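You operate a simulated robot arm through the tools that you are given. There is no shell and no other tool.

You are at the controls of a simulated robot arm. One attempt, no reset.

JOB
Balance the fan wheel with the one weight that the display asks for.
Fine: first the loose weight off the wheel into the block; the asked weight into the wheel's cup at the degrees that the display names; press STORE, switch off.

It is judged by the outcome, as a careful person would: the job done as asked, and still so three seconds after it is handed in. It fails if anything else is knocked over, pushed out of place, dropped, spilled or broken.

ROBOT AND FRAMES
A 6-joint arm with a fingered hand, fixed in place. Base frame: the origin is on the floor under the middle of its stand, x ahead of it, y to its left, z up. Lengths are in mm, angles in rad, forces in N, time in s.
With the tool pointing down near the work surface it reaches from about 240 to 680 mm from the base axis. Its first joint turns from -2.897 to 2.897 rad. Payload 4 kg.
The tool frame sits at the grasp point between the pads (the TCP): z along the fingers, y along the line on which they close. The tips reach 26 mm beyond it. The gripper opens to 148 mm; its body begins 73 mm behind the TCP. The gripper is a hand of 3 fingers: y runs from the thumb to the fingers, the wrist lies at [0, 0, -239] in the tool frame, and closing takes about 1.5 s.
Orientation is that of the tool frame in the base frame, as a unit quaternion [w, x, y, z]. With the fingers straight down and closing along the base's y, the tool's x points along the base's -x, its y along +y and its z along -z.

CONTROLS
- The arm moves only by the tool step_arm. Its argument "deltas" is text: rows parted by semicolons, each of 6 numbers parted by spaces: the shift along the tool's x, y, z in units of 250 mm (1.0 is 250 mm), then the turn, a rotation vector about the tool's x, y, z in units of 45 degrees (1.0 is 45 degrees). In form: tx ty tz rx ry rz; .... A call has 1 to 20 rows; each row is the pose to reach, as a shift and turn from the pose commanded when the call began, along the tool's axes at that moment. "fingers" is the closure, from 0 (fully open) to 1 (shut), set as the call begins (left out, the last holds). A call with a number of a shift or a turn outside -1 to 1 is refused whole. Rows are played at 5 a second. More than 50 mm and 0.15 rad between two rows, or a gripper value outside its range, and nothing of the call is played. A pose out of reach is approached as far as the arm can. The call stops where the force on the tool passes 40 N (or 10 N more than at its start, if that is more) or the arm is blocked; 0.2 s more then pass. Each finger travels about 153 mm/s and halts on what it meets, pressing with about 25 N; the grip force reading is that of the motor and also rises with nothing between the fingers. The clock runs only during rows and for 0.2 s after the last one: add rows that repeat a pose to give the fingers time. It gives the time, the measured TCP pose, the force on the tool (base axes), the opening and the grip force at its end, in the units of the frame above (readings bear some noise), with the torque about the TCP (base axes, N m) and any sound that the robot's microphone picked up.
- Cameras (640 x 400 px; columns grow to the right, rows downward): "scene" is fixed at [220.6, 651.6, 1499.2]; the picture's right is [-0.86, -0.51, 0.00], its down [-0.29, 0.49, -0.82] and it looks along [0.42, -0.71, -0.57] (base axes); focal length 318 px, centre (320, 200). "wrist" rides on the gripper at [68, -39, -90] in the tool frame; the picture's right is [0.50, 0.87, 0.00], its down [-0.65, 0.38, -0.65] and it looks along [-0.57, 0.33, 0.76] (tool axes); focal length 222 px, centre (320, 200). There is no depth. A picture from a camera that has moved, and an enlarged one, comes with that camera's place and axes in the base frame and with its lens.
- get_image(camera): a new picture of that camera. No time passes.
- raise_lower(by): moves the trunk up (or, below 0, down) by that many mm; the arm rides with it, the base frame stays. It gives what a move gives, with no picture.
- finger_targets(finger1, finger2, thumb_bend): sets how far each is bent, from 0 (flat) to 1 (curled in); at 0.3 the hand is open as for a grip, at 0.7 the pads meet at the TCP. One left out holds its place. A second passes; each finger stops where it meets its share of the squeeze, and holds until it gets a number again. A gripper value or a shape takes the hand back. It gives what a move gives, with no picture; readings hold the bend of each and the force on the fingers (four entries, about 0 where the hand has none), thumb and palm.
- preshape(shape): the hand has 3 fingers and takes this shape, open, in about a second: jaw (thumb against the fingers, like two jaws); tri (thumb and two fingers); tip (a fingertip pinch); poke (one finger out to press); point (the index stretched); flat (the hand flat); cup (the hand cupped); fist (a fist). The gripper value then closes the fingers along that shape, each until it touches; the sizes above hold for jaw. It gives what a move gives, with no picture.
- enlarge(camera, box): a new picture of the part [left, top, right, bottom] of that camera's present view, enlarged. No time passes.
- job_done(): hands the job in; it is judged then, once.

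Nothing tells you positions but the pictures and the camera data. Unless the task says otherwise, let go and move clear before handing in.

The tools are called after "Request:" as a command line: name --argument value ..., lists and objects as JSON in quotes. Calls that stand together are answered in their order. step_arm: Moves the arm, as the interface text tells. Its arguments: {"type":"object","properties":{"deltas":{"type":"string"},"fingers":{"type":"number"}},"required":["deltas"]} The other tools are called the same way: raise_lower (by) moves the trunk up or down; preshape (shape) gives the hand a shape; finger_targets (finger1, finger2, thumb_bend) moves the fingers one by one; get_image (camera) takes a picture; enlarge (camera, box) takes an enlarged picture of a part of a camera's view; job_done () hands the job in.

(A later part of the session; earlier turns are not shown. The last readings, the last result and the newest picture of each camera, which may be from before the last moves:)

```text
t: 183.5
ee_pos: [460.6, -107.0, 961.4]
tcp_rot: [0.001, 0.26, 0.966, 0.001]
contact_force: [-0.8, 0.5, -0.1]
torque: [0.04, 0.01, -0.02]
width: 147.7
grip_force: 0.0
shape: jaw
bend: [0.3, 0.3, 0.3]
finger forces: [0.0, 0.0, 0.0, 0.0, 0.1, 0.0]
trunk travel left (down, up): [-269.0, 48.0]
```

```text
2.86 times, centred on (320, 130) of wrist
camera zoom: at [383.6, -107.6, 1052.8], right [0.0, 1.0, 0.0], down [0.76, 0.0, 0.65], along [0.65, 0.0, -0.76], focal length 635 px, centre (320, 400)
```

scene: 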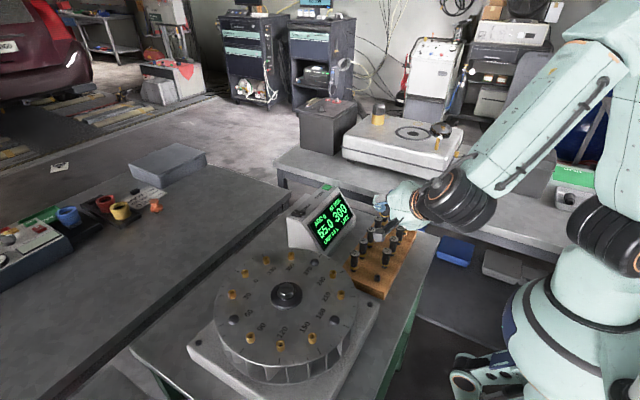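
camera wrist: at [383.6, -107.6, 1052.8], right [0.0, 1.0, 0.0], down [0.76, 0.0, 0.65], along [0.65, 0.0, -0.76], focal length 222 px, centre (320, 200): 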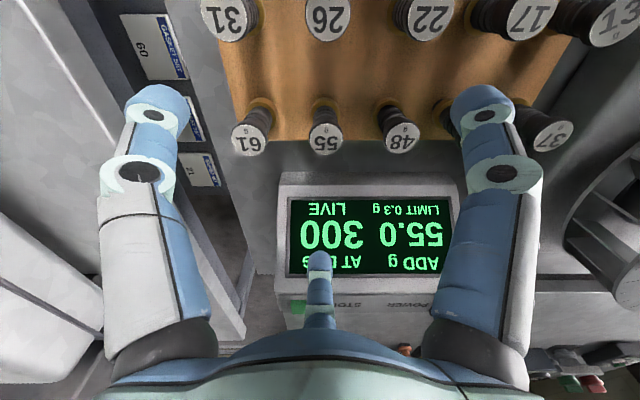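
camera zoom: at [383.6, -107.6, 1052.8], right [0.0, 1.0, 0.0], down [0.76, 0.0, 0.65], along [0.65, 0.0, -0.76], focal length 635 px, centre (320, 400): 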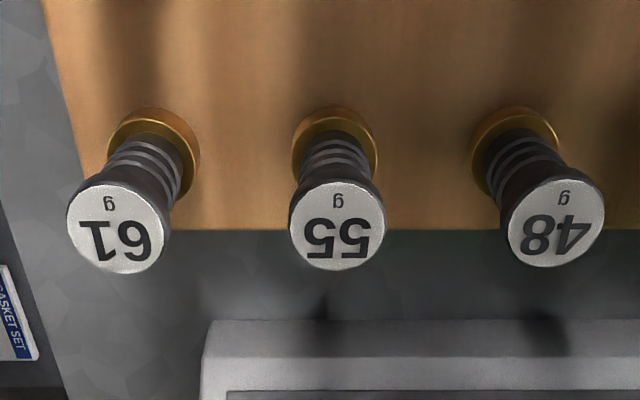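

The 55 head is centred near (459.5, −102.7), top z about 892. I'll pre-close to 34 mm, correct the position, and descend 30 mm for a closer check.

Request:
step_arm --deltas "0.0121 0.0129 0 0 0 0; 0.0121 0.0129 0.04 0 0 0; 0.0121 0.0129 0.08 0 0 0; 0.0121 0.0129 0.12 0 0 0; 0.0121 0.0129 0.12 0 0 0" --fingers 0.75

Request:
enlarge --camera "wrist" --box '[220, 80, 420, 240]'

Request:
enlarge --camera "scene" --box '[350, 180, 430, 250]'

```text
t: 184.7
ee_pos: [459.1, -103.6, 930.4]
tcp_rot: [0.001, 0.26, 0.966, 0.001]
contact_force: [-0.4, -0.2, -0.2]
torque: [0.01, 0.01, 0.03]
width: 37.3
grip_force: 0.0
shape: jaw
bend: [0.76, 0.76, 0.7]
finger forces: [0.0, 0.1, 0.1, 0.0, 0.0, 0.0]
trunk travel left (down, up): [-269.0, 48.0]
```

```text
2.50 times, centred on (320, 160) of wrist
camera zoom: at [382.1, -102.8, 1021.5], right [0.0, 1.0, 0.0], down [0.76, 0.0, 0.65], along [0.65, 0.0, -0.76], focal length 555 px, centre (320, 300)
```

zoom: 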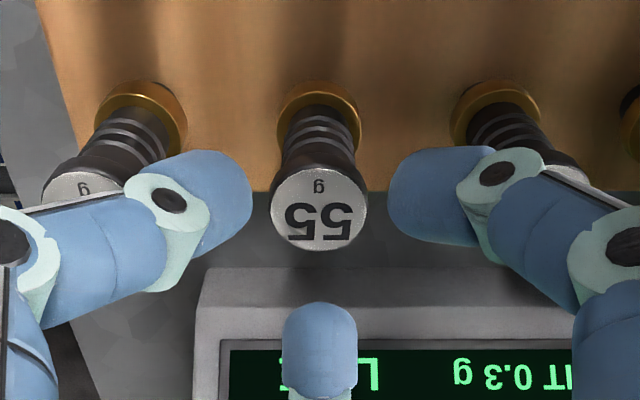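

```text
5.71 times, centred on (390, 215) of scene
camera zoom: at [220.6, 651.6, 1499.2], right [-0.86, -0.51, 0.0], down [-0.29, 0.49, -0.82], along [0.42, -0.71, -0.57], focal length 1819 px, centre (-80, 114)
```

zoom: 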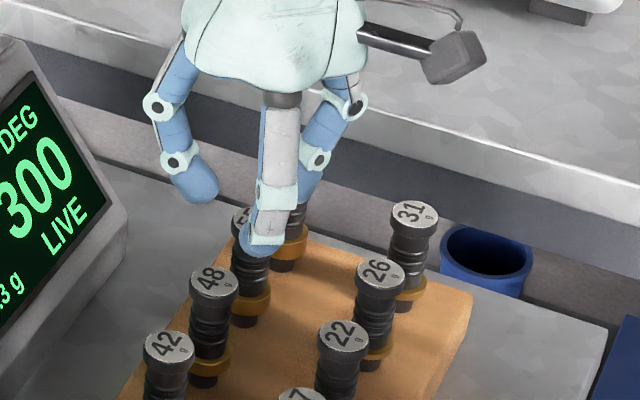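

The fingers straddle the 55 g weight symmetrically. I'll shift 1.5 mm in +x and descend to the gripping height.

Request:
step_arm --deltas "-0.0052 0.003 0.028 0 0 0; -0.0052 0.003 0.056 0 0 0; -0.0052 0.003 0.084 0 0 0; -0.0052 0.003 0.112 0 0 0; -0.0052 0.003 0.136 0 0 0; -0.0052 0.003 0.156 0 0 0; -0.0052 0.003 0.172 0 0 0; -0.0052 0.003 0.172 0 0 0"

Request:
enlarge --camera "wrist" --box '[220, 100, 420, 260]'

Request:
enlarge --camera "scene" --box '[350, 190, 420, 250]'

```text
t: 186.5
ee_pos: [459.9, -102.8, 887.1]
tcp_rot: [-0.001, 0.259, 0.966, 0.001]
contact_force: [0.3, -1.0, 0.4]
torque: [-0.03, 0.02, 0.0]
width: 37.4
grip_force: 0.1
shape: jaw
bend: [0.76, 0.76, 0.7]
finger forces: [0.1, 0.0, 0.0, 0.1, 0.0, 0.0]
trunk travel left (down, up): [-269.0, 48.0]
```

```text
2.50 times, centred on (320, 180) of wrist
camera zoom: at [383.3, -102.5, 978.9], right [0.0, 1.0, 0.0], down [0.76, 0.0, 0.65], along [0.65, 0.0, -0.76], focal length 555 px, centre (320, 250)
```

zoom: 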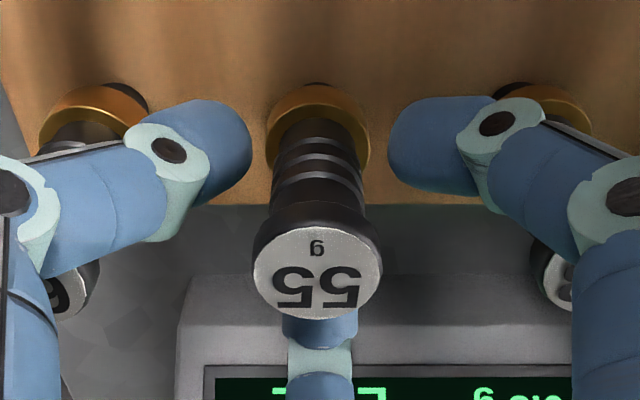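

```text
6.67 times, centred on (385, 220) of scene
camera zoom: at [220.6, 651.6, 1499.2], right [-0.86, -0.51, 0.0], down [-0.29, 0.49, -0.82], along [0.42, -0.71, -0.57], focal length 2123 px, centre (-113, 67)
```

zoom: 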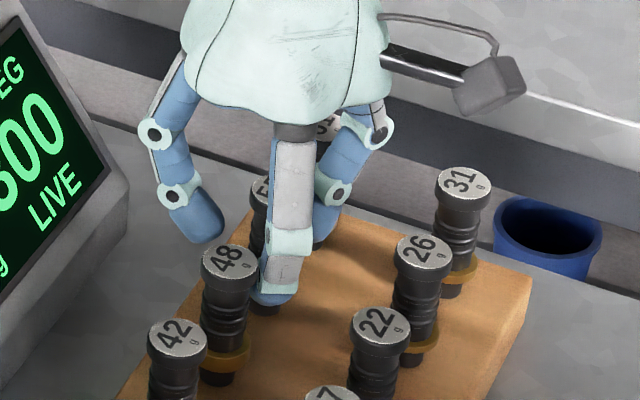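

The head is centred among the three fingers within about a millimetre. I'll close gently, then fully.

Request:
step_arm --deltas "-0.0035 0.002 0 0 0 0; -0.0035 0.002 0 0 0 0; -0.0035 0.002 0 0 0 0" --fingers 0.86

Request:
step_arm --deltas "0 0 0 0 0 0; 0 0 0 0 0 0; 0 0 0 0 0 0; 0 0 0 0 0 0" --fingers 1.0

Request:
enlarge --camera "wrist" --box '[220, 100, 420, 260]'

```text
t: 187.3
ee_pos: [460.7, -101.6, 887.4]
tcp_rot: [0.0, 0.259, 0.966, 0.001]
contact_force: [-0.9, -0.5, 0.4]
torque: [-0.02, 0.0, 0.02]
width: 21.3
grip_force: 0.0
shape: jaw
bend: [0.74, 0.74, 0.7]
finger forces: [0.2, 0.0, 0.0, 0.1, 1.4, 0.1]
trunk travel left (down, up): [-269.0, 48.0]
```

```text
t: 188.3
ee_pos: [462.4, -103.3, 887.1]
tcp_rot: [0.0, 0.26, 0.966, 0.001]
contact_force: [0.8, -1.8, -5.5]
torque: [-0.02, -0.03, 0.06]
width: 15.0
grip_force: 25.2
shape: jaw
bend: [0.74, 0.71, 0.7]
finger forces: [21.1, 20.2, 0.0, 0.0, 22.2, 0.0]
trunk travel left (down, up): [-269.0, 48.0]
```

```text
2.50 times, centred on (320, 180) of wrist
camera zoom: at [384.7, -102.3, 978.4], right [0.0, 1.0, 0.0], down [0.76, 0.0, 0.65], along [0.65, 0.0, -0.76], focal length 555 px, centre (320, 250)
```

zoom: 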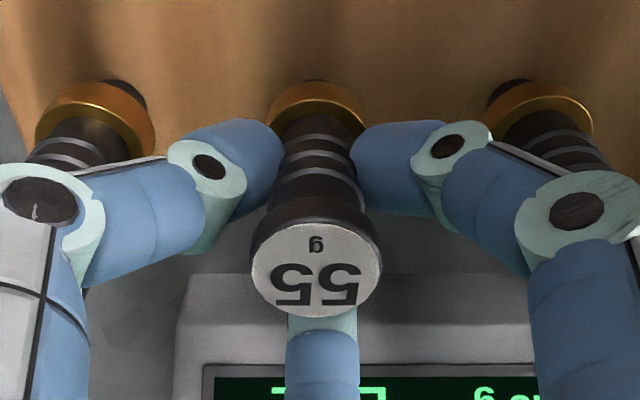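

Firm three-finger grip (about 21 N each). I'll lift straight up slowly.

Request:
step_arm --deltas "0 0 -0.008 0 0 0; 0 0 -0.02 0 0 0; 0 0 -0.04 0 0 0; 0 0 -0.06 0 0 0; 0 0 -0.08 0 0 0; 0 0 -0.11 0 0 0; 0 0 -0.15 0 0 0; 0 0 -0.2 0 0 0; 0 0 -0.25 0 0 0; 0 0 -0.3 0 0 0; 0 0 -0.3 0 0 0"

Request:
enlarge --camera "wrist" --box '[220, 100, 420, 260]'

Request:
enlarge --camera "scene" --box '[340, 170, 430, 260]'

```text
t: 190.7
ee_pos: [462.1, -103.4, 961.8]
tcp_rot: [0.0, 0.26, 0.966, 0.001]
contact_force: [-0.7, 0.3, -0.8]
torque: [0.02, 0.02, 0.02]
width: 14.7
grip_force: 25.1
shape: jaw
bend: [0.74, 0.71, 0.7]
finger forces: [21.2, 21.2, 0.0, 0.0, 22.5, 0.0]
trunk travel left (down, up): [-269.0, 48.0]
```

```text
2.50 times, centred on (320, 180) of wrist
camera zoom: at [384.9, -103.5, 1052.6], right [0.0, 1.0, 0.0], down [0.76, 0.0, 0.65], along [0.65, 0.0, -0.76], focal length 555 px, centre (320, 250)
```

zoom: 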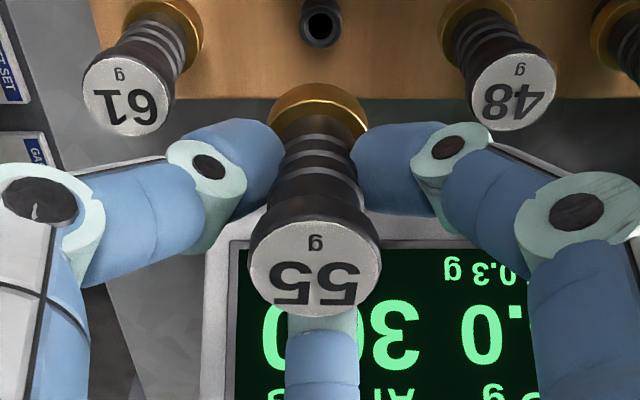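

```text
4.44 times, centred on (385, 215) of scene
camera zoom: at [220.6, 651.6, 1499.2], right [-0.86, -0.51, 0.0], down [-0.29, 0.49, -0.82], along [0.42, -0.71, -0.57], focal length 1415 px, centre (31, 133)
```

zoom: 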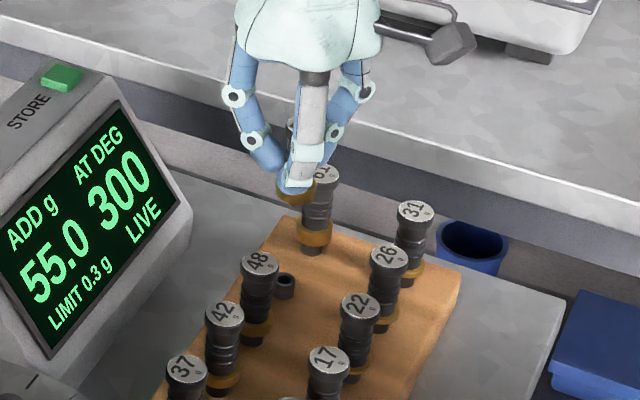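

The 55 g weight is out, and its tube is visible below. I'll check how straight it hangs, from the scene camera.

Request:
enlarge --camera "scene" --box '[385, 185, 415, 225]'

Request:
step_arm --deltas "0 0 -0.04 0 0 0; 0 0 -0.08 0 0 0; 0 0 -0.12 0 0 0; 0 0 -0.16 0 0 0; 0 0 -0.2 0 0 0; 0 0 -0.24 0 0 0; 0 0 -0.28 0 0 0; 0 0 -0.32 0 0 0; 0 0 -0.36 0 0 0; 0 0 -0.36 0 0 0"

Request:
enlarge --camera "scene" --box '[375, 145, 425, 195]'

```text
10.00 times, centred on (400, 205) of scene
camera zoom: at [220.6, 651.6, 1499.2], right [-0.86, -0.51, 0.0], down [-0.29, 0.49, -0.82], along [0.42, -0.71, -0.57], focal length 3184 px, centre (-480, 150)
```

zoom: 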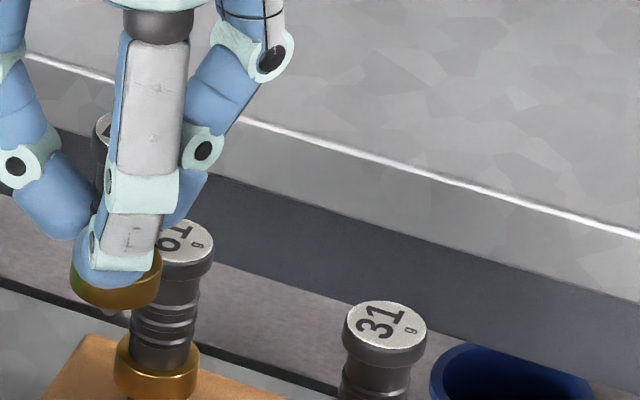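

```text
t: 192.9
ee_pos: [461.4, -103.1, 1052.2]
tcp_rot: [0.0, 0.259, 0.966, 0.001]
contact_force: [0.5, 0.6, -0.4]
torque: [-0.01, 0.04, 0.01]
width: 14.9
grip_force: 25.4
shape: jaw
bend: [0.74, 0.71, 0.7]
finger forces: [20.8, 21.1, 0.0, 0.0, 22.8, 0.0]
trunk travel left (down, up): [-269.0, 48.0]
```

```text
8.00 times, centred on (400, 170) of scene
camera zoom: at [220.6, 651.6, 1499.2], right [-0.86, -0.51, 0.0], down [-0.29, 0.49, -0.82], along [0.42, -0.71, -0.57], focal length 2547 px, centre (-320, 440)
```

zoom: 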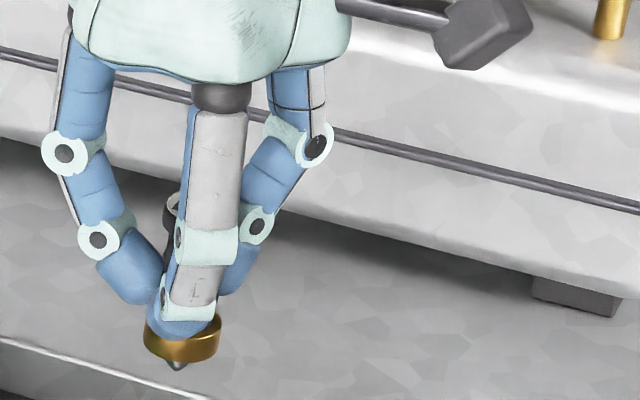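

The 55 g weight hangs straight with its flange and pin visible. I'll carry it to the 300° cup, turning the hand so that both cameras can see the pin.

Request:
step_arm --deltas "0.0177 0.0791 0 0 0 -0.0931; 0.0354 0.1581 0 0 0 -0.1861; 0.053 0.2372 0 0 0 -0.2792; 0.0707 0.3163 0 0 0 -0.3723; 0.0884 0.3953 0 0 0 -0.4653; 0.1061 0.4744 0 0 0 -0.5584; 0.1237 0.5534 0 0 0 -0.6514; 0.1414 0.6325 0 0 0 -0.7445"

Request:
step_arm --deltas "-0.0289 0.0757 0 0 0 -0.0931; -0.0578 0.1513 0 0 0 -0.1861; -0.0867 0.227 0 0 0 -0.2792; -0.1157 0.3027 0 0 0 -0.3723; -0.1446 0.3783 0 0 0 -0.4653; -0.1735 0.454 0 0 0 -0.5584; -0.2024 0.5296 0 0 0 -0.6514; -0.2313 0.6053 0 0 0 -0.7445; -0.2313 0.6053 0 0 0 -0.7445"

Request:
get_image --camera "wrist"

Request:
enlarge --camera "scene" --box '[250, 180, 330, 270]'

Request:
enlarge --camera "wrist" --box '[220, 60, 420, 220]'

```text
t: 194.7
ee_pos: [510.5, 51.7, 1051.4]
tcp_rot: [0.0, -0.03, 1.0, 0.001]
contact_force: [0.6, 0.0, -1.3]
torque: [-0.02, 0.0, -0.02]
width: 14.9
grip_force: 24.9
shape: jaw
bend: [0.74, 0.71, 0.7]
finger forces: [20.4, 21.1, 0.0, 0.0, 22.9, 0.1]
trunk travel left (down, up): [-269.0, 48.0]
```

```text
t: 196.7
ee_pos: [558.7, 205.8, 1053.5]
tcp_rot: [0.0, -0.318, 0.948, 0.001]
contact_force: [0.6, 0.4, -0.7]
torque: [0.01, -0.02, 0.01]
width: 15.0
grip_force: 25.2
shape: jaw
bend: [0.74, 0.71, 0.7]
finger forces: [20.0, 21.2, 0.0, 0.1, 23.0, 0.1]
trunk travel left (down, up): [-269.0, 48.0]
```

```text
taken
camera wrist: at [529.3, 133.9, 1144.5], right [-0.92, 0.39, 0.0], down [0.3, 0.69, 0.66], along [0.26, 0.6, -0.76], focal length 222 px, centre (320, 200)
```

wrist: 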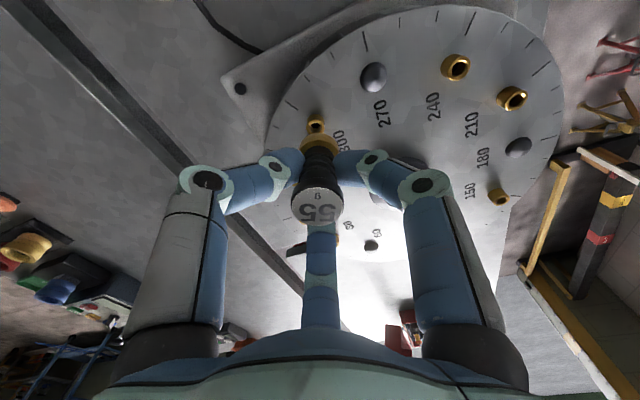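

```text
4.44 times, centred on (290, 225) of scene
camera zoom: at [220.6, 651.6, 1499.2], right [-0.86, -0.51, 0.0], down [-0.29, 0.49, -0.82], along [0.42, -0.71, -0.57], focal length 1415 px, centre (453, 89)
```

zoom: 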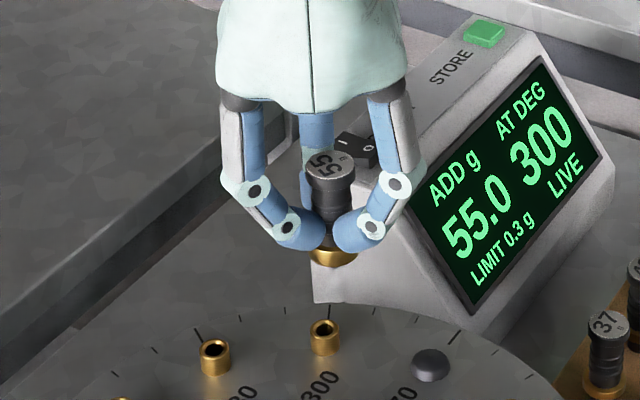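

```text
2.50 times, centred on (320, 140) of wrist
camera zoom: at [529.3, 133.9, 1144.5], right [-0.92, 0.39, 0.0], down [0.3, 0.69, 0.66], along [0.26, 0.6, -0.76], focal length 555 px, centre (320, 350)
```

zoom: 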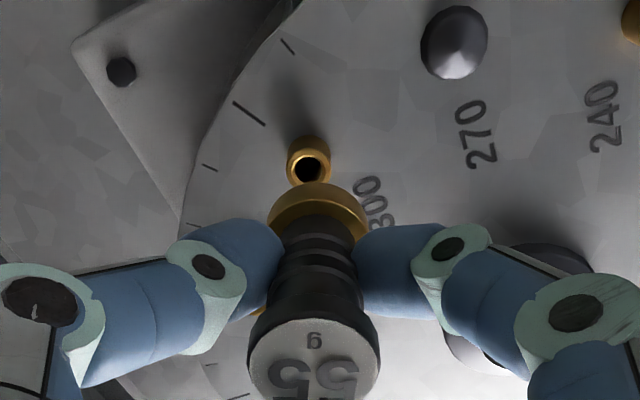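

Both cameras now see the weight and the 300° cup. I'll zoom in to measure tilt and alignment precisely.

Request:
enlarge --camera "scene" --box '[300, 208, 340, 268]'

Request:
enlarge --camera "scene" --box '[305, 205, 330, 235]'

Request:
enlarge --camera "wrist" --box '[280, 110, 360, 240]'

```text
6.67 times, centred on (320, 238) of scene
camera zoom: at [220.6, 651.6, 1499.2], right [-0.86, -0.51, 0.0], down [-0.29, 0.49, -0.82], along [0.42, -0.71, -0.57], focal length 2123 px, centre (320, -53)
```

zoom: 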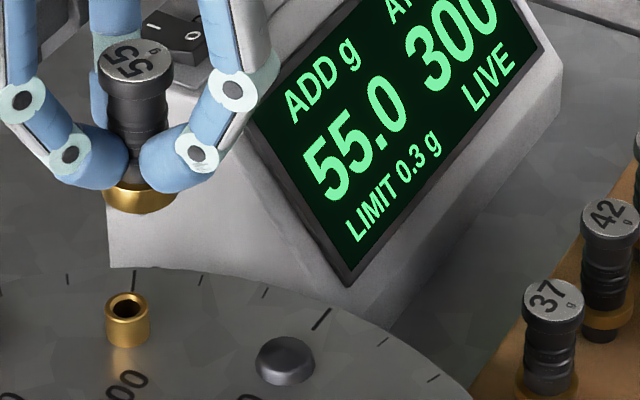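

```text
13.33 times, centred on (318, 220) of scene
camera zoom: at [220.6, 651.6, 1499.2], right [-0.86, -0.51, 0.0], down [-0.29, 0.49, -0.82], along [0.42, -0.71, -0.57], focal length 4245 px, centre (353, -67)
```

zoom: 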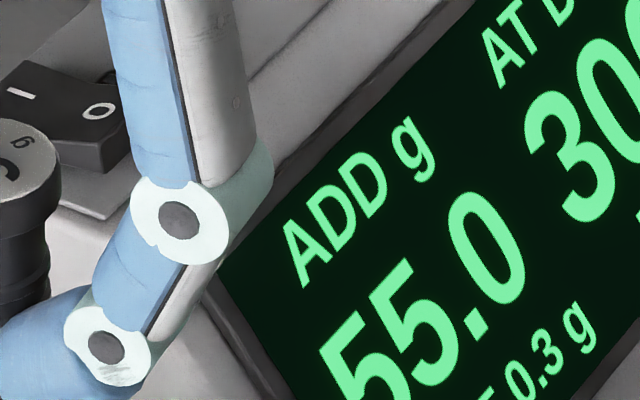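

```text
3.08 times, centred on (320, 175) of wrist
camera zoom: at [529.3, 133.9, 1144.5], right [-0.92, 0.39, 0.0], down [0.3, 0.69, 0.66], along [0.26, 0.6, -0.76], focal length 684 px, centre (320, 277)
```

zoom: 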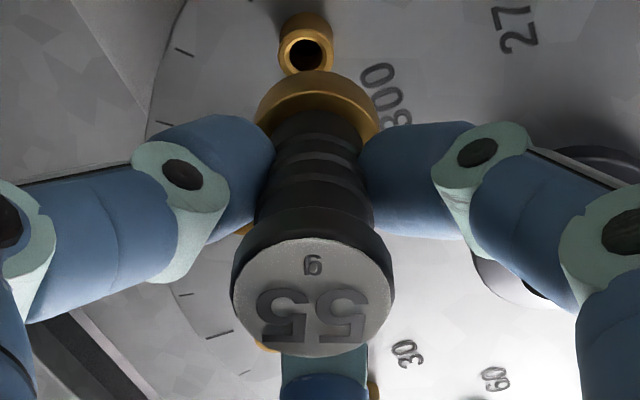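

Request:
enlarge --camera "scene" --box '[279, 206, 309, 246]'

Request:
enlarge --camera "scene" --box '[279, 226, 309, 266]'

```text
10.00 times, centred on (294, 226) of scene
camera zoom: at [220.6, 651.6, 1499.2], right [-0.86, -0.51, 0.0], down [-0.29, 0.49, -0.82], along [0.42, -0.71, -0.57], focal length 3184 px, centre (580, -60)
```

zoom: 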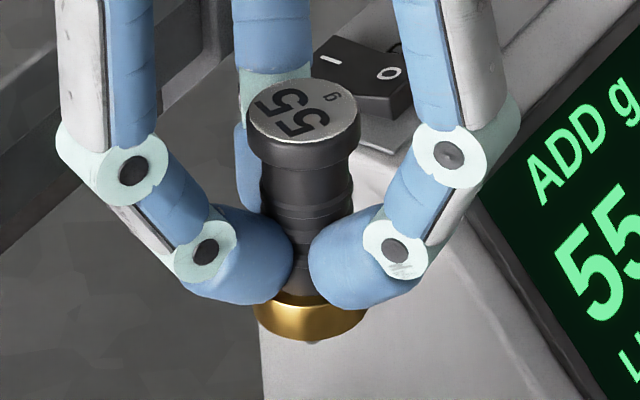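

```text
10.00 times, centred on (294, 246) of scene
camera zoom: at [220.6, 651.6, 1499.2], right [-0.86, -0.51, 0.0], down [-0.29, 0.49, -0.82], along [0.42, -0.71, -0.57], focal length 3184 px, centre (580, -260)
```

zoom: 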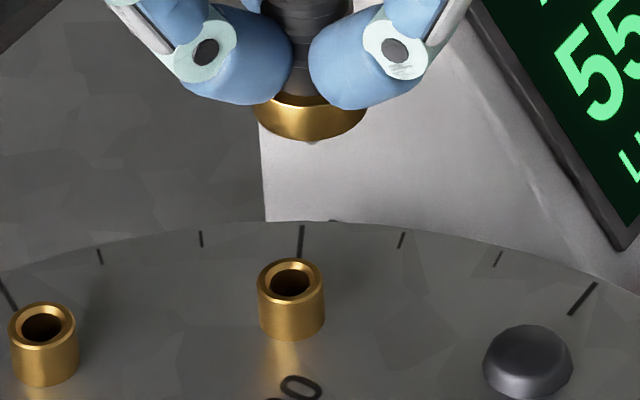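

The weight hangs vertical with its axis at about (558.7, 201.5), and the 300° cup's top is at about (564.9, 206.9, 952). I'll shift (+6.2, +5.4) mm and lower 30 mm, then re-check.

Request:
step_arm --deltas "-0.0164 0.0012 0 0 0 0; -0.0328 0.0023 0 0 0 0; -0.0328 0.0023 0.03 0 0 0; -0.0328 0.0023 0.06 0 0 0; -0.0328 0.0023 0.09 0 0 0; -0.0328 0.0023 0.12 0 0 0; -0.0328 0.0023 0.12 0 0 0"

Request:
enlarge --camera "scene" --box '[275, 226, 305, 266]'

Request:
enlarge --camera "wrist" --box '[280, 100, 360, 200]'

```text
t: 198.3
ee_pos: [565.1, 212.3, 1024.2]
tcp_rot: [0.0, -0.316, 0.949, 0.0]
contact_force: [0.3, -0.9, -0.2]
torque: [-0.02, -0.03, -0.02]
width: 14.8
grip_force: 24.6
shape: jaw
bend: [0.74, 0.71, 0.7]
finger forces: [19.6, 21.0, 0.0, 0.0, 23.1, 0.0]
trunk travel left (down, up): [-269.0, 48.0]
```

```text
10.00 times, centred on (290, 246) of scene
camera zoom: at [220.6, 651.6, 1499.2], right [-0.86, -0.51, 0.0], down [-0.29, 0.49, -0.82], along [0.42, -0.71, -0.57], focal length 3184 px, centre (620, -260)
```

zoom: 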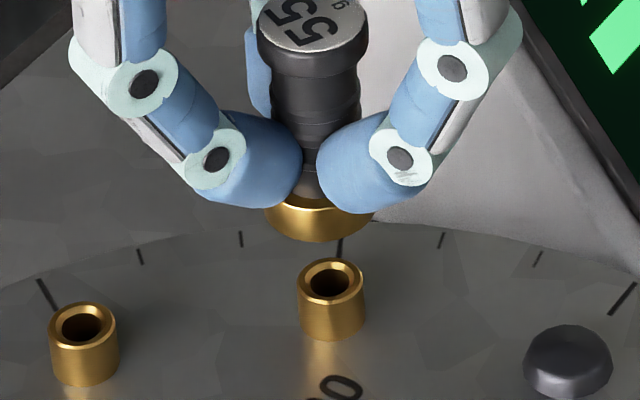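

```text
4.00 times, centred on (320, 150) of wrist
camera zoom: at [535.6, 139.8, 1115.0], right [-0.92, 0.39, 0.0], down [0.3, 0.69, 0.66], along [0.26, 0.6, -0.76], focal length 888 px, centre (320, 400)
```

zoom: 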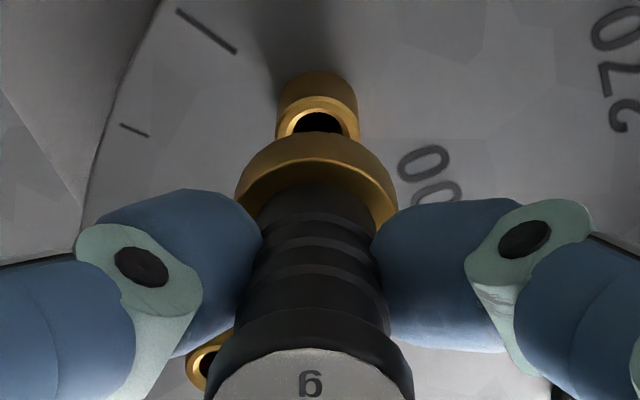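

Close. The two views suggest a correction of about (−0.8, −1.2) mm. I'll apply that, lower 12 mm more and check the pin against the cup.

Request:
step_arm --deltas "0.0054 -0.0019 0.016 0 0 0; 0.0054 -0.0019 0.032 0 0 0; 0.0054 -0.0019 0.048 0 0 0; 0.0054 -0.0019 0.048 0 0 0"

Request:
enlarge --camera "scene" --box '[283, 240, 303, 266]'

Request:
enlarge --camera "wrist" --box '[295, 110, 345, 170]'

```text
t: 199.3
ee_pos: [564.6, 210.3, 1011.7]
tcp_rot: [0.0, -0.316, 0.949, 0.0]
contact_force: [0.0, 0.2, -1.0]
torque: [0.01, -0.02, 0.04]
width: 14.9
grip_force: 25.3
shape: jaw
bend: [0.74, 0.71, 0.7]
finger forces: [19.3, 21.0, 0.1, 0.0, 23.0, 0.0]
trunk travel left (down, up): [-269.0, 48.0]
```

```text
15.38 times, centred on (293, 253) of scene
camera zoom: at [220.6, 651.6, 1499.2], right [-0.86, -0.51, 0.0], down [-0.29, 0.49, -0.82], along [0.42, -0.71, -0.57], focal length 4898 px, centre (735, -615)
```

zoom: 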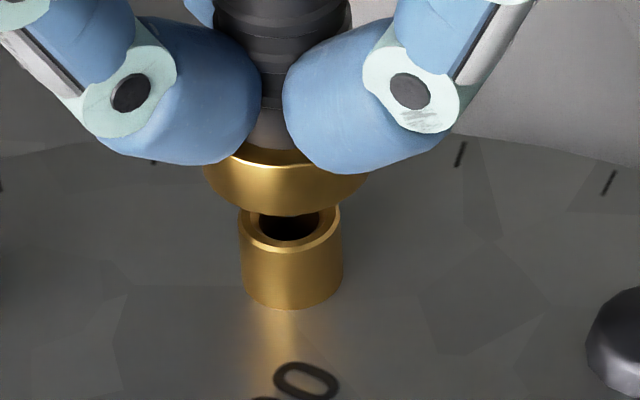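

```text
6.67 times, centred on (320, 140) of wrist
camera zoom: at [534.7, 138.6, 1102.2], right [-0.92, 0.39, 0.0], down [0.3, 0.69, 0.66], along [0.26, 0.6, -0.76], focal length 1481 px, centre (320, 600)
```

zoom: 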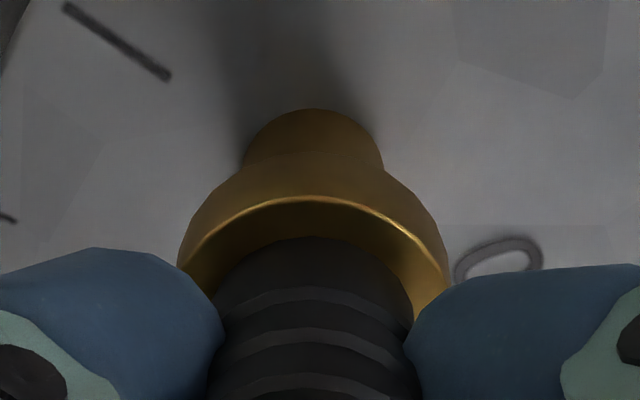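

Both views now show the flange centred over the cup. I'll lower in small steps, watching the force.

Request:
step_arm --deltas "0 0 0.004 0 0 0; 0 0 0.008 0 0 0; 0 0 0.012 0 0 0; 0 0 0.016 0 0 0; 0 0 0.016 0 0 0"

Request:
step_arm --deltas "0 0 0.004 0 0 0; 0 0 0.008 0 0 0; 0 0 0.012 0 0 0; 0 0 0.012 0 0 0"

Request:
enlarge --camera "scene" --box '[283, 240, 303, 266]'

```text
t: 200.5
ee_pos: [563.2, 210.3, 1006.3]
tcp_rot: [0.0, -0.317, 0.948, 0.001]
contact_force: [-0.5, 0.5, -0.1]
torque: [0.05, 0.03, 0.0]
width: 14.6
grip_force: 24.8
shape: jaw
bend: [0.74, 0.71, 0.7]
finger forces: [19.3, 21.0, 0.0, 0.0, 23.1, 0.0]
trunk travel left (down, up): [-269.0, 48.0]
```

```text
t: 201.5
ee_pos: [563.0, 210.6, 1003.8]
tcp_rot: [0.001, -0.316, 0.949, 0.001]
contact_force: [0.2, 0.2, -0.5]
torque: [0.02, 0.02, 0.01]
width: 14.5
grip_force: 25.4
shape: jaw
bend: [0.74, 0.71, 0.7]
finger forces: [19.2, 20.9, 0.0, 0.0, 23.2, 0.0]
trunk travel left (down, up): [-269.0, 48.0]
```

```text
15.38 times, centred on (293, 253) of scene
camera zoom: at [220.6, 651.6, 1499.2], right [-0.86, -0.51, 0.0], down [-0.29, 0.49, -0.82], along [0.42, -0.71, -0.57], focal length 4898 px, centre (735, -615)
```

zoom: 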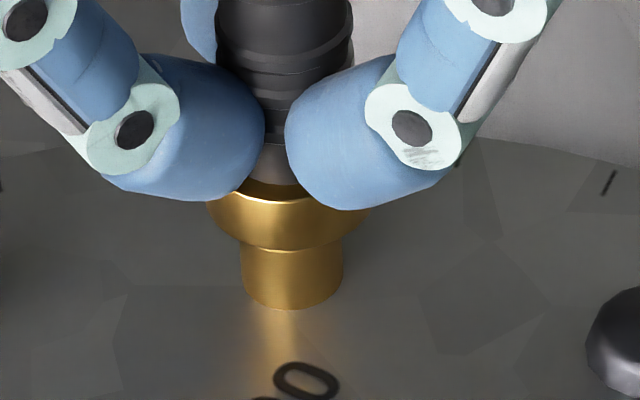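

No resistance after 7 mm, so the pin is in the cup. I'll continue until the flange seats.

Request:
step_arm --deltas "0 0 0.004 0 0 0; 0 0 0.008 0 0 0; 0 0 0.012 0 0 0; 0 0 0.012 0 0 0"

Request:
step_arm --deltas "0 0 0.004 0 0 0; 0 0 0.006 0 0 0; 0 0 0.006 0 0 0"

Request:
enlarge --camera "scene" --box '[283, 240, 303, 266]'

```text
t: 202.5
ee_pos: [564.9, 209.5, 1001.7]
tcp_rot: [0.001, -0.316, 0.949, 0.001]
contact_force: [0.5, 0.4, -1.1]
torque: [0.05, 0.04, -0.01]
width: 14.8
grip_force: 25.0
shape: jaw
bend: [0.74, 0.71, 0.7]
finger forces: [19.1, 21.1, 0.1, 0.0, 23.1, 0.1]
trunk travel left (down, up): [-269.0, 48.0]
```

```text
t: 203.3
ee_pos: [562.7, 210.0, 1000.0]
tcp_rot: [0.002, -0.317, 0.949, 0.001]
contact_force: [0.9, 2.0, 7.9]
torque: [-0.03, -0.07, 0.0]
width: 15.1
grip_force: 24.4
shape: jaw
bend: [0.74, 0.71, 0.7]
finger forces: [19.4, 23.1, 0.0, 0.1, 24.7, 0.0]
trunk travel left (down, up): [-269.0, 48.0]
```

```text
15.38 times, centred on (293, 253) of scene
camera zoom: at [220.6, 651.6, 1499.2], right [-0.86, -0.51, 0.0], down [-0.29, 0.49, -0.82], along [0.42, -0.71, -0.57], focal length 4898 px, centre (735, -615)
```

zoom: 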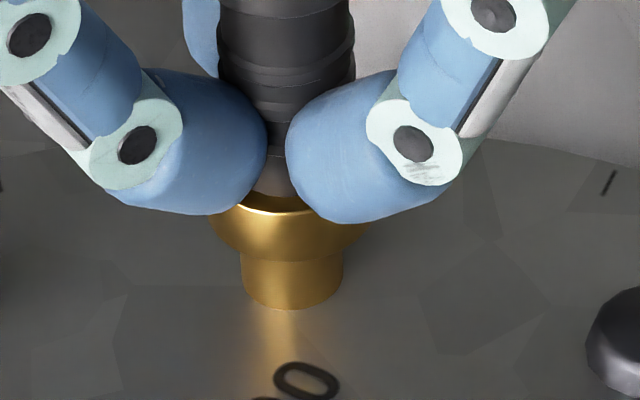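

It's meeting resistance (8 N), so it is nearly or fully seated. I'll press one more millimetre, then release.

Request:
step_arm --deltas "0 0 0.003 0 0 0; 0 0 0.003 0 0 0"

Request:
enlarge --camera "scene" --box '[280, 225, 310, 266]'

```text
t: 203.9
ee_pos: [562.8, 209.8, 998.9]
tcp_rot: [0.002, -0.316, 0.949, 0.0]
contact_force: [2.6, 2.2, 12.5]
torque: [-0.03, -0.06, 0.03]
width: 15.3
grip_force: 24.8
shape: jaw
bend: [0.74, 0.71, 0.7]
finger forces: [19.7, 24.1, 0.0, 0.0, 26.2, 0.0]
trunk travel left (down, up): [-269.0, 48.0]
```

```text
9.76 times, centred on (295, 246) of scene
camera zoom: at [220.6, 651.6, 1499.2], right [-0.86, -0.51, 0.0], down [-0.29, 0.49, -0.82], along [0.42, -0.71, -0.57], focal length 3106 px, centre (564, -244)
```

zoom: 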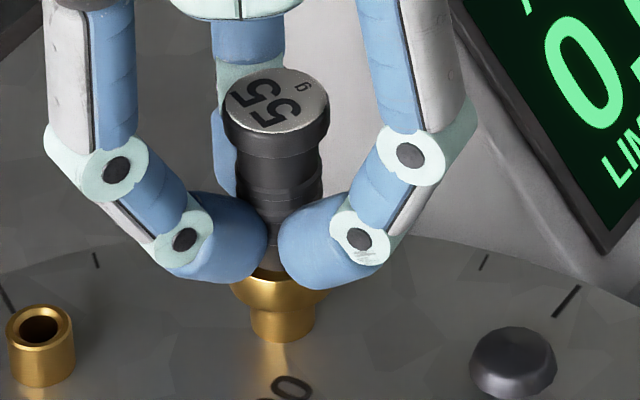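

Hard contact: the flange is on the cup. I'll open the fingers to release.

Request:
step_arm --deltas "0 0 -0.002 0 0 0; 0 0 -0.002 0 0 0; 0 0 -0.002 0 0 0; 0 0 -0.002 0 0 0" --fingers 0.75

Request:
enlarge --camera "scene" --box '[280, 225, 310, 266]'

Request:
enlarge --camera "wrist" --box '[220, 60, 420, 220]'

```text
t: 204.9
ee_pos: [565.2, 209.6, 999.3]
tcp_rot: [0.001, -0.316, 0.949, 0.001]
contact_force: [-0.4, -0.2, 0.6]
torque: [0.01, -0.02, -0.05]
width: 36.8
grip_force: 0.0
shape: jaw
bend: [0.76, 0.76, 0.7]
finger forces: [0.0, 0.0, 0.0, 0.0, 0.1, 0.0]
trunk travel left (down, up): [-269.0, 48.0]
```

```text
9.76 times, centred on (295, 246) of scene
camera zoom: at [220.6, 651.6, 1499.2], right [-0.86, -0.51, 0.0], down [-0.29, 0.49, -0.82], along [0.42, -0.71, -0.57], focal length 3106 px, centre (564, -244)
```

zoom: 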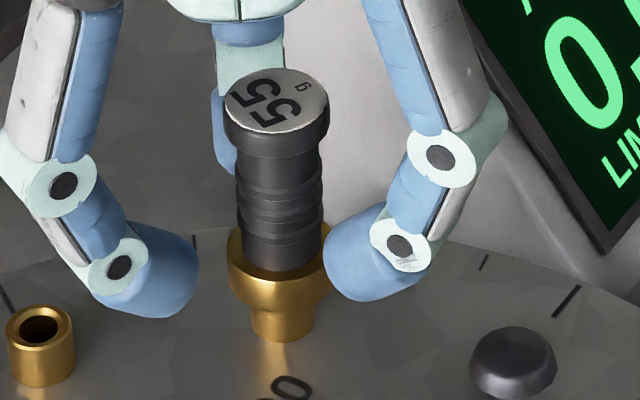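

```text
2.50 times, centred on (320, 140) of wrist
camera zoom: at [534.8, 138.1, 1090.5], right [-0.92, 0.39, 0.0], down [0.3, 0.69, 0.66], along [0.26, 0.6, -0.76], focal length 555 px, centre (320, 350)
```

zoom: 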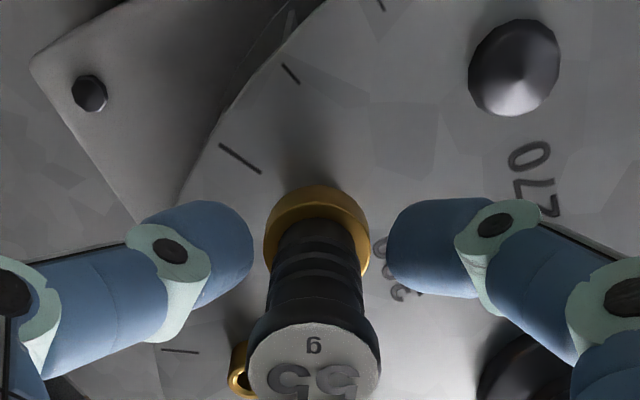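

The 55 g weight stands seated in the 300° cup. I'll raise the hand straight up and check the display.

Request:
step_arm --deltas "0 0 -0.02 0 0 0; 0 0 -0.05 0 0 0; 0 0 -0.09 0 0 0; 0 0 -0.13 0 0 0; 0 0 -0.17 0 0 0; 0 0 -0.22 0 0 0; 0 0 -0.28 0 0 0; 0 0 -0.34 0 0 0; 0 0 -0.4 0 0 0; 0 0 -0.4 0 0 0"

Request:
enlarge --camera "scene" --box '[250, 170, 370, 280]'

Request:
get_image --camera "scene"

```text
t: 207.1
ee_pos: [563.4, 208.9, 1099.4]
tcp_rot: [0.001, -0.317, 0.948, 0.001]
contact_force: [-0.5, -0.3, 0.4]
torque: [0.02, 0.01, -0.02]
width: 36.8
grip_force: 0.1
shape: jaw
bend: [0.76, 0.76, 0.7]
finger forces: [0.0, 0.0, 0.1, 0.0, 0.1, 0.1]
trunk travel left (down, up): [-269.0, 48.0]
```

```text
3.64 times, centred on (310, 225) of scene
camera zoom: at [220.6, 651.6, 1499.2], right [-0.86, -0.51, 0.0], down [-0.29, 0.49, -0.82], along [0.42, -0.71, -0.57], focal length 1158 px, centre (356, 109)
```

zoom: 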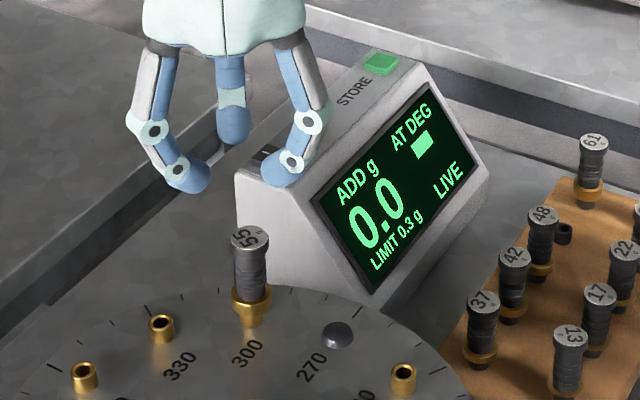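

```text
taken
```

scene: 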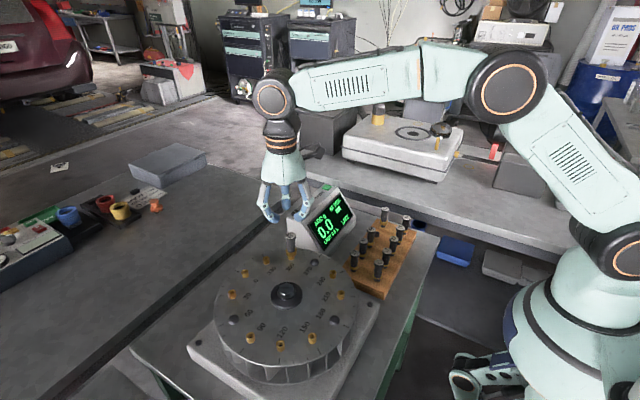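

The display now reads ADD 0.0 g, so the wheel is balanced. Next is STORE, then POWER. I'll set the poke shape in free air and see which finger sticks out.

Request:
preshape --shape "poke"

Request:
get_image --camera "wrist"

Request:
enlarge --camera "scene" --box '[240, 100, 350, 240]'

```text
t: 208.0
ee_pos: [563.1, 207.9, 1099.7]
tcp_rot: [0.0, -0.316, 0.949, 0.001]
contact_force: [0.0, 0.0, 0.4]
torque: [-0.02, -0.01, 0.0]
width: 0.0
grip_force: 0.0
shape: poke
bend: [1.0, 1.0, 0.4]
finger forces: [0.0, 0.0, 0.1, 0.1, 0.1, 0.1]
trunk travel left (down, up): [-269.0, 48.0]
```

```text
taken
camera wrist: at [534.4, 136.8, 1190.7], right [-0.92, 0.39, 0.0], down [0.3, 0.69, 0.66], along [0.26, 0.6, -0.76], focal length 222 px, centre (320, 200)
```

wrist: 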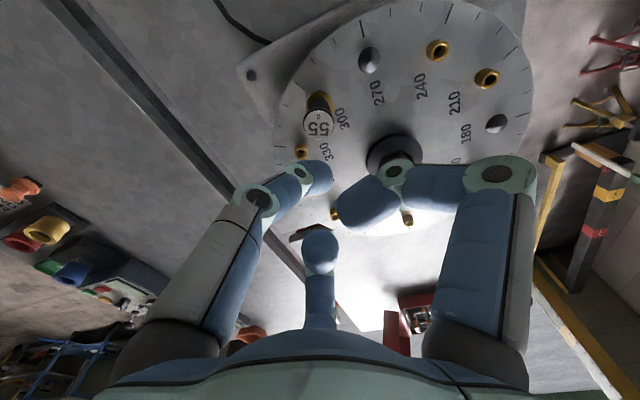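

```text
2.86 times, centred on (295, 170) of scene
camera zoom: at [220.6, 651.6, 1499.2], right [-0.86, -0.51, 0.0], down [-0.29, 0.49, -0.82], along [0.42, -0.71, -0.57], focal length 910 px, centre (391, 286)
```

zoom: 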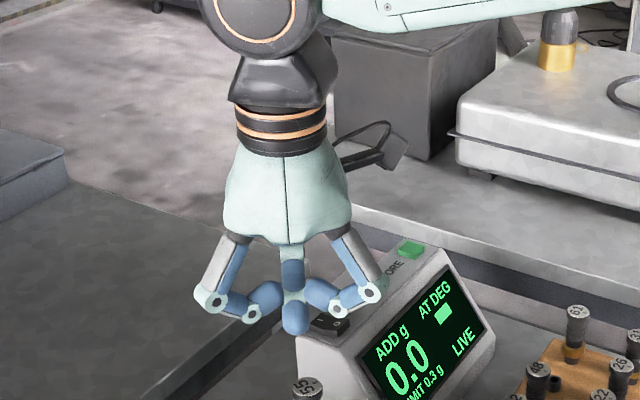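

The thumb is the poking finger, with its tip near the tool axis about 25 mm past the TCP. I'll move above the STORE button and look.

Request:
step_arm --deltas "0.0292 -0.0708 0.0089 0 0 0.0914; 0.0585 -0.1415 0.0178 0 0 0.1827; 0.0877 -0.2123 0.0267 0 0 0.2741; 0.117 -0.2831 0.0356 0 0 0.3654; 0.1462 -0.3538 0.0444 0 0 0.4568; 0.1755 -0.4246 0.0533 0 0 0.5481; 0.2047 -0.4954 0.0622 0 0 0.6395; 0.234 -0.5661 0.0711 0 0 0.7308; 0.2632 -0.6369 0.08 0 0 0.8222"

Request:
step_arm --deltas "-0.0193 -0.074 0.0111 0 0 0; -0.0387 -0.1481 0.0222 0 0 0; -0.058 -0.2221 0.0333 0 0 0; -0.0773 -0.2962 0.0444 0 0 0; -0.0967 -0.3702 0.0556 0 0 0; -0.116 -0.4443 0.0667 0 0 0; -0.1353 -0.5183 0.0778 0 0 0; -0.1547 -0.5924 0.0889 0 0 0; -0.174 -0.6664 0.1 0 0 0; -0.174 -0.6664 0.1 0 0 0"

Request:
get_image --camera "wrist"

Request:
enlarge --camera "wrist" --box '[220, 100, 460, 260]'

Request:
enlarge --camera "scene" --box '[280, 100, 400, 230]'

```text
t: 210.0
ee_pos: [608.3, 43.1, 1077.1]
tcp_rot: [0.0, 0.002, 1.0, 0.001]
contact_force: [-0.1, -0.1, -0.3]
torque: [0.02, 0.02, -0.02]
width: 0.0
grip_force: 0.2
shape: poke
bend: [1.0, 1.0, 0.4]
finger forces: [0.0, 0.1, 0.0, 0.0, 0.0, 0.0]
trunk travel left (down, up): [-269.0, 48.0]
```

```text
t: 212.2
ee_pos: [649.0, -122.5, 1054.2]
tcp_rot: [0.0, 0.001, 1.0, 0.001]
contact_force: [0.4, -0.2, 0.6]
torque: [-0.02, -0.03, -0.02]
width: 0.0
grip_force: 0.1
shape: poke
bend: [1.0, 1.0, 0.4]
finger forces: [0.1, 0.0, 0.0, 0.0, 0.0, 0.0]
trunk travel left (down, up): [-269.0, 48.0]
```

```text
taken
camera wrist: at [582.5, -161.9, 1146.1], right [-0.5, 0.87, 0.0], down [0.66, 0.38, 0.65], along [0.57, 0.33, -0.76], focal length 222 px, centre (320, 200)
```

wrist: 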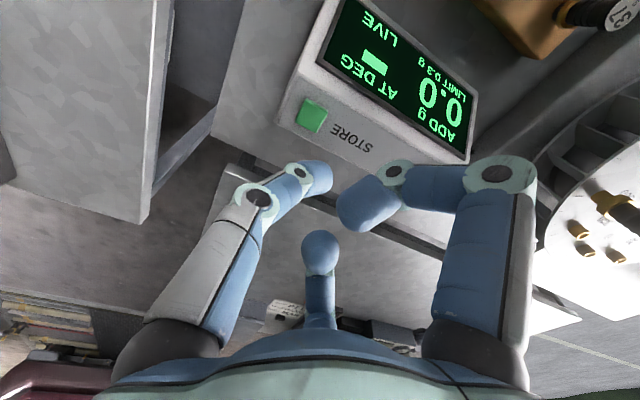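

```text
2.50 times, centred on (340, 180) of wrist
camera zoom: at [582.5, -161.9, 1146.1], right [-0.5, 0.87, 0.0], down [0.66, 0.38, 0.65], along [0.57, 0.33, -0.76], focal length 555 px, centre (270, 250)
```

zoom: 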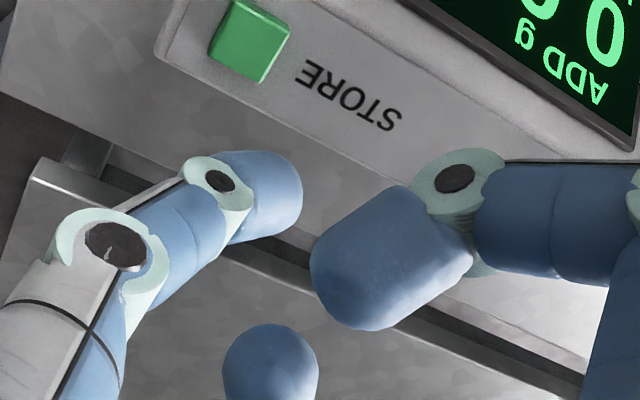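

```text
3.08 times, centred on (340, 165) of scene
camera zoom: at [220.6, 651.6, 1499.2], right [-0.86, -0.51, 0.0], down [-0.29, 0.49, -0.82], along [0.42, -0.71, -0.57], focal length 980 px, centre (258, 308)
```

zoom: 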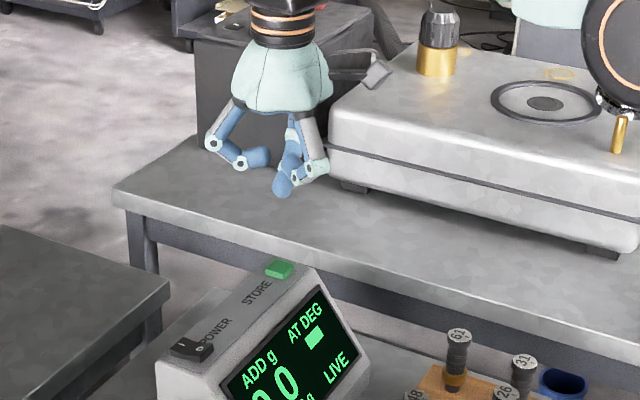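

STORE is at about (653.5, −129.8, 932). I'll line the thumb tip up over it and descend to about 13 mm above.

Request:
step_arm --deltas "-0.0188 -0.0124 0.04 0 0 0; -0.0188 -0.0124 0.1 0 0 0; -0.0188 -0.0124 0.16 0 0 0; -0.0188 -0.0124 0.22 0 0 0; -0.0188 -0.0124 0.28 0 0 0; -0.0188 -0.0124 0.336 0 0 0; -0.0188 -0.0124 0.336 0 0 0"

Request:
enlarge --camera "wrist" --box '[240, 100, 400, 240]'

Request:
enlarge --camera "scene" --box '[310, 165, 350, 205]'

```text
t: 213.8
ee_pos: [654.9, -125.8, 969.6]
tcp_rot: [0.001, 0.0, 1.0, 0.001]
contact_force: [0.3, -0.5, -1.6]
torque: [0.0, 0.01, 0.01]
width: 0.0
grip_force: 0.1
shape: poke
bend: [1.0, 1.0, 0.4]
finger forces: [0.0, 0.0, 0.1, 0.0, 0.0, 0.1]
trunk travel left (down, up): [-269.0, 48.0]
```

```text
2.86 times, centred on (320, 170) of wrist
camera zoom: at [588.4, -164.8, 1061.1], right [-0.5, 0.87, 0.0], down [0.66, 0.38, 0.66], along [0.57, 0.33, -0.76], focal length 635 px, centre (320, 286)
```

zoom: 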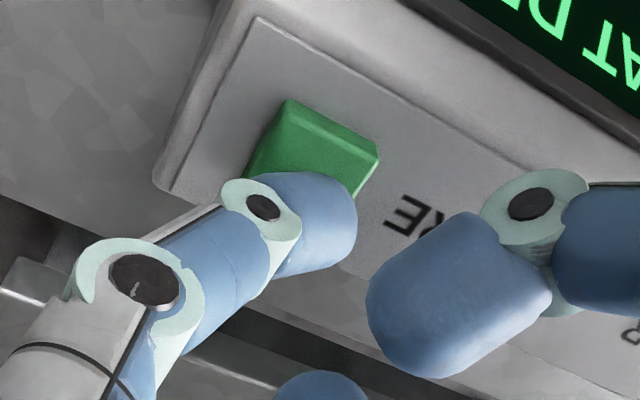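

```text
10.00 times, centred on (330, 185) of scene
camera zoom: at [220.6, 651.6, 1499.2], right [-0.86, -0.51, 0.0], down [-0.29, 0.49, -0.82], along [0.42, -0.71, -0.57], focal length 3184 px, centre (220, 350)
```

zoom: 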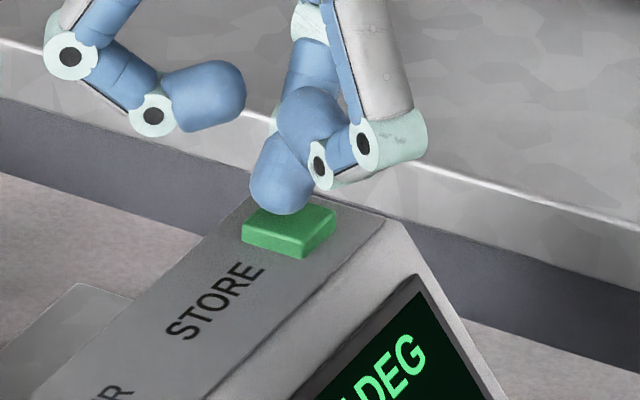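

The thumb tip is right above the button. I'll shift 2.5 mm toward −x and press down gently.

Request:
step_arm --deltas "0.01 -0.002 0.012 0 0 0; 0.01 -0.002 0.024 0 0 0; 0.01 -0.002 0.032 0 0 0; 0.01 -0.002 0.036 0 0 0; 0.01 -0.002 0.036 0 0 0"

Request:
step_arm --deltas "0 0 0.004 0 0 0; 0 0 0.008 0 0 0; 0 0 0.012 0 0 0; 0 0 0.012 0 0 0"

Request:
enlarge --camera "scene" --box '[300, 165, 370, 255]'

```text
t: 215.0
ee_pos: [651.7, -127.9, 962.4]
tcp_rot: [0.002, 0.001, 1.0, 0.0]
contact_force: [1.5, -0.7, 7.9]
torque: [-0.05, -0.01, -0.02]
width: 0.1
grip_force: 0.0
shape: poke
bend: [1.0, 1.0, 0.4]
finger forces: [0.0, 0.1, 0.1, 0.1, 8.7, 0.0]
trunk travel left (down, up): [-269.0, 48.0]
heard: click
```

```text
t: 216.0
ee_pos: [652.3, -128.3, 958.9]
tcp_rot: [0.002, 0.001, 1.0, 0.001]
contact_force: [3.7, -3.2, 20.3]
torque: [0.0, -0.08, -0.01]
width: 0.0
grip_force: 0.1
shape: poke
bend: [1.0, 1.0, 0.4]
finger forces: [0.1, 0.1, 0.1, 0.0, 19.8, 0.0]
trunk travel left (down, up): [-269.0, 48.0]
```

```text
4.44 times, centred on (335, 210) of scene
camera zoom: at [220.6, 651.6, 1499.2], right [-0.86, -0.51, 0.0], down [-0.29, 0.49, -0.82], along [0.42, -0.71, -0.57], focal length 1415 px, centre (253, 156)
```

zoom: 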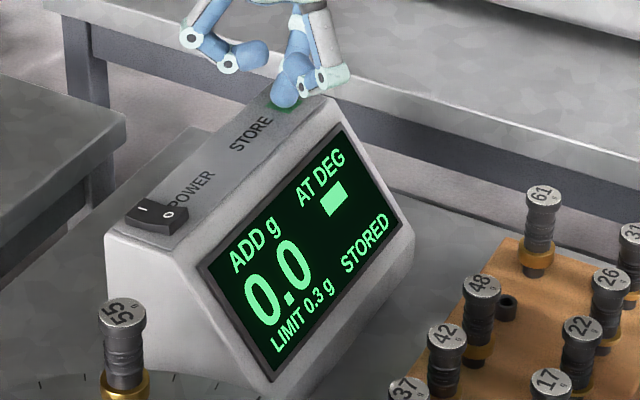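

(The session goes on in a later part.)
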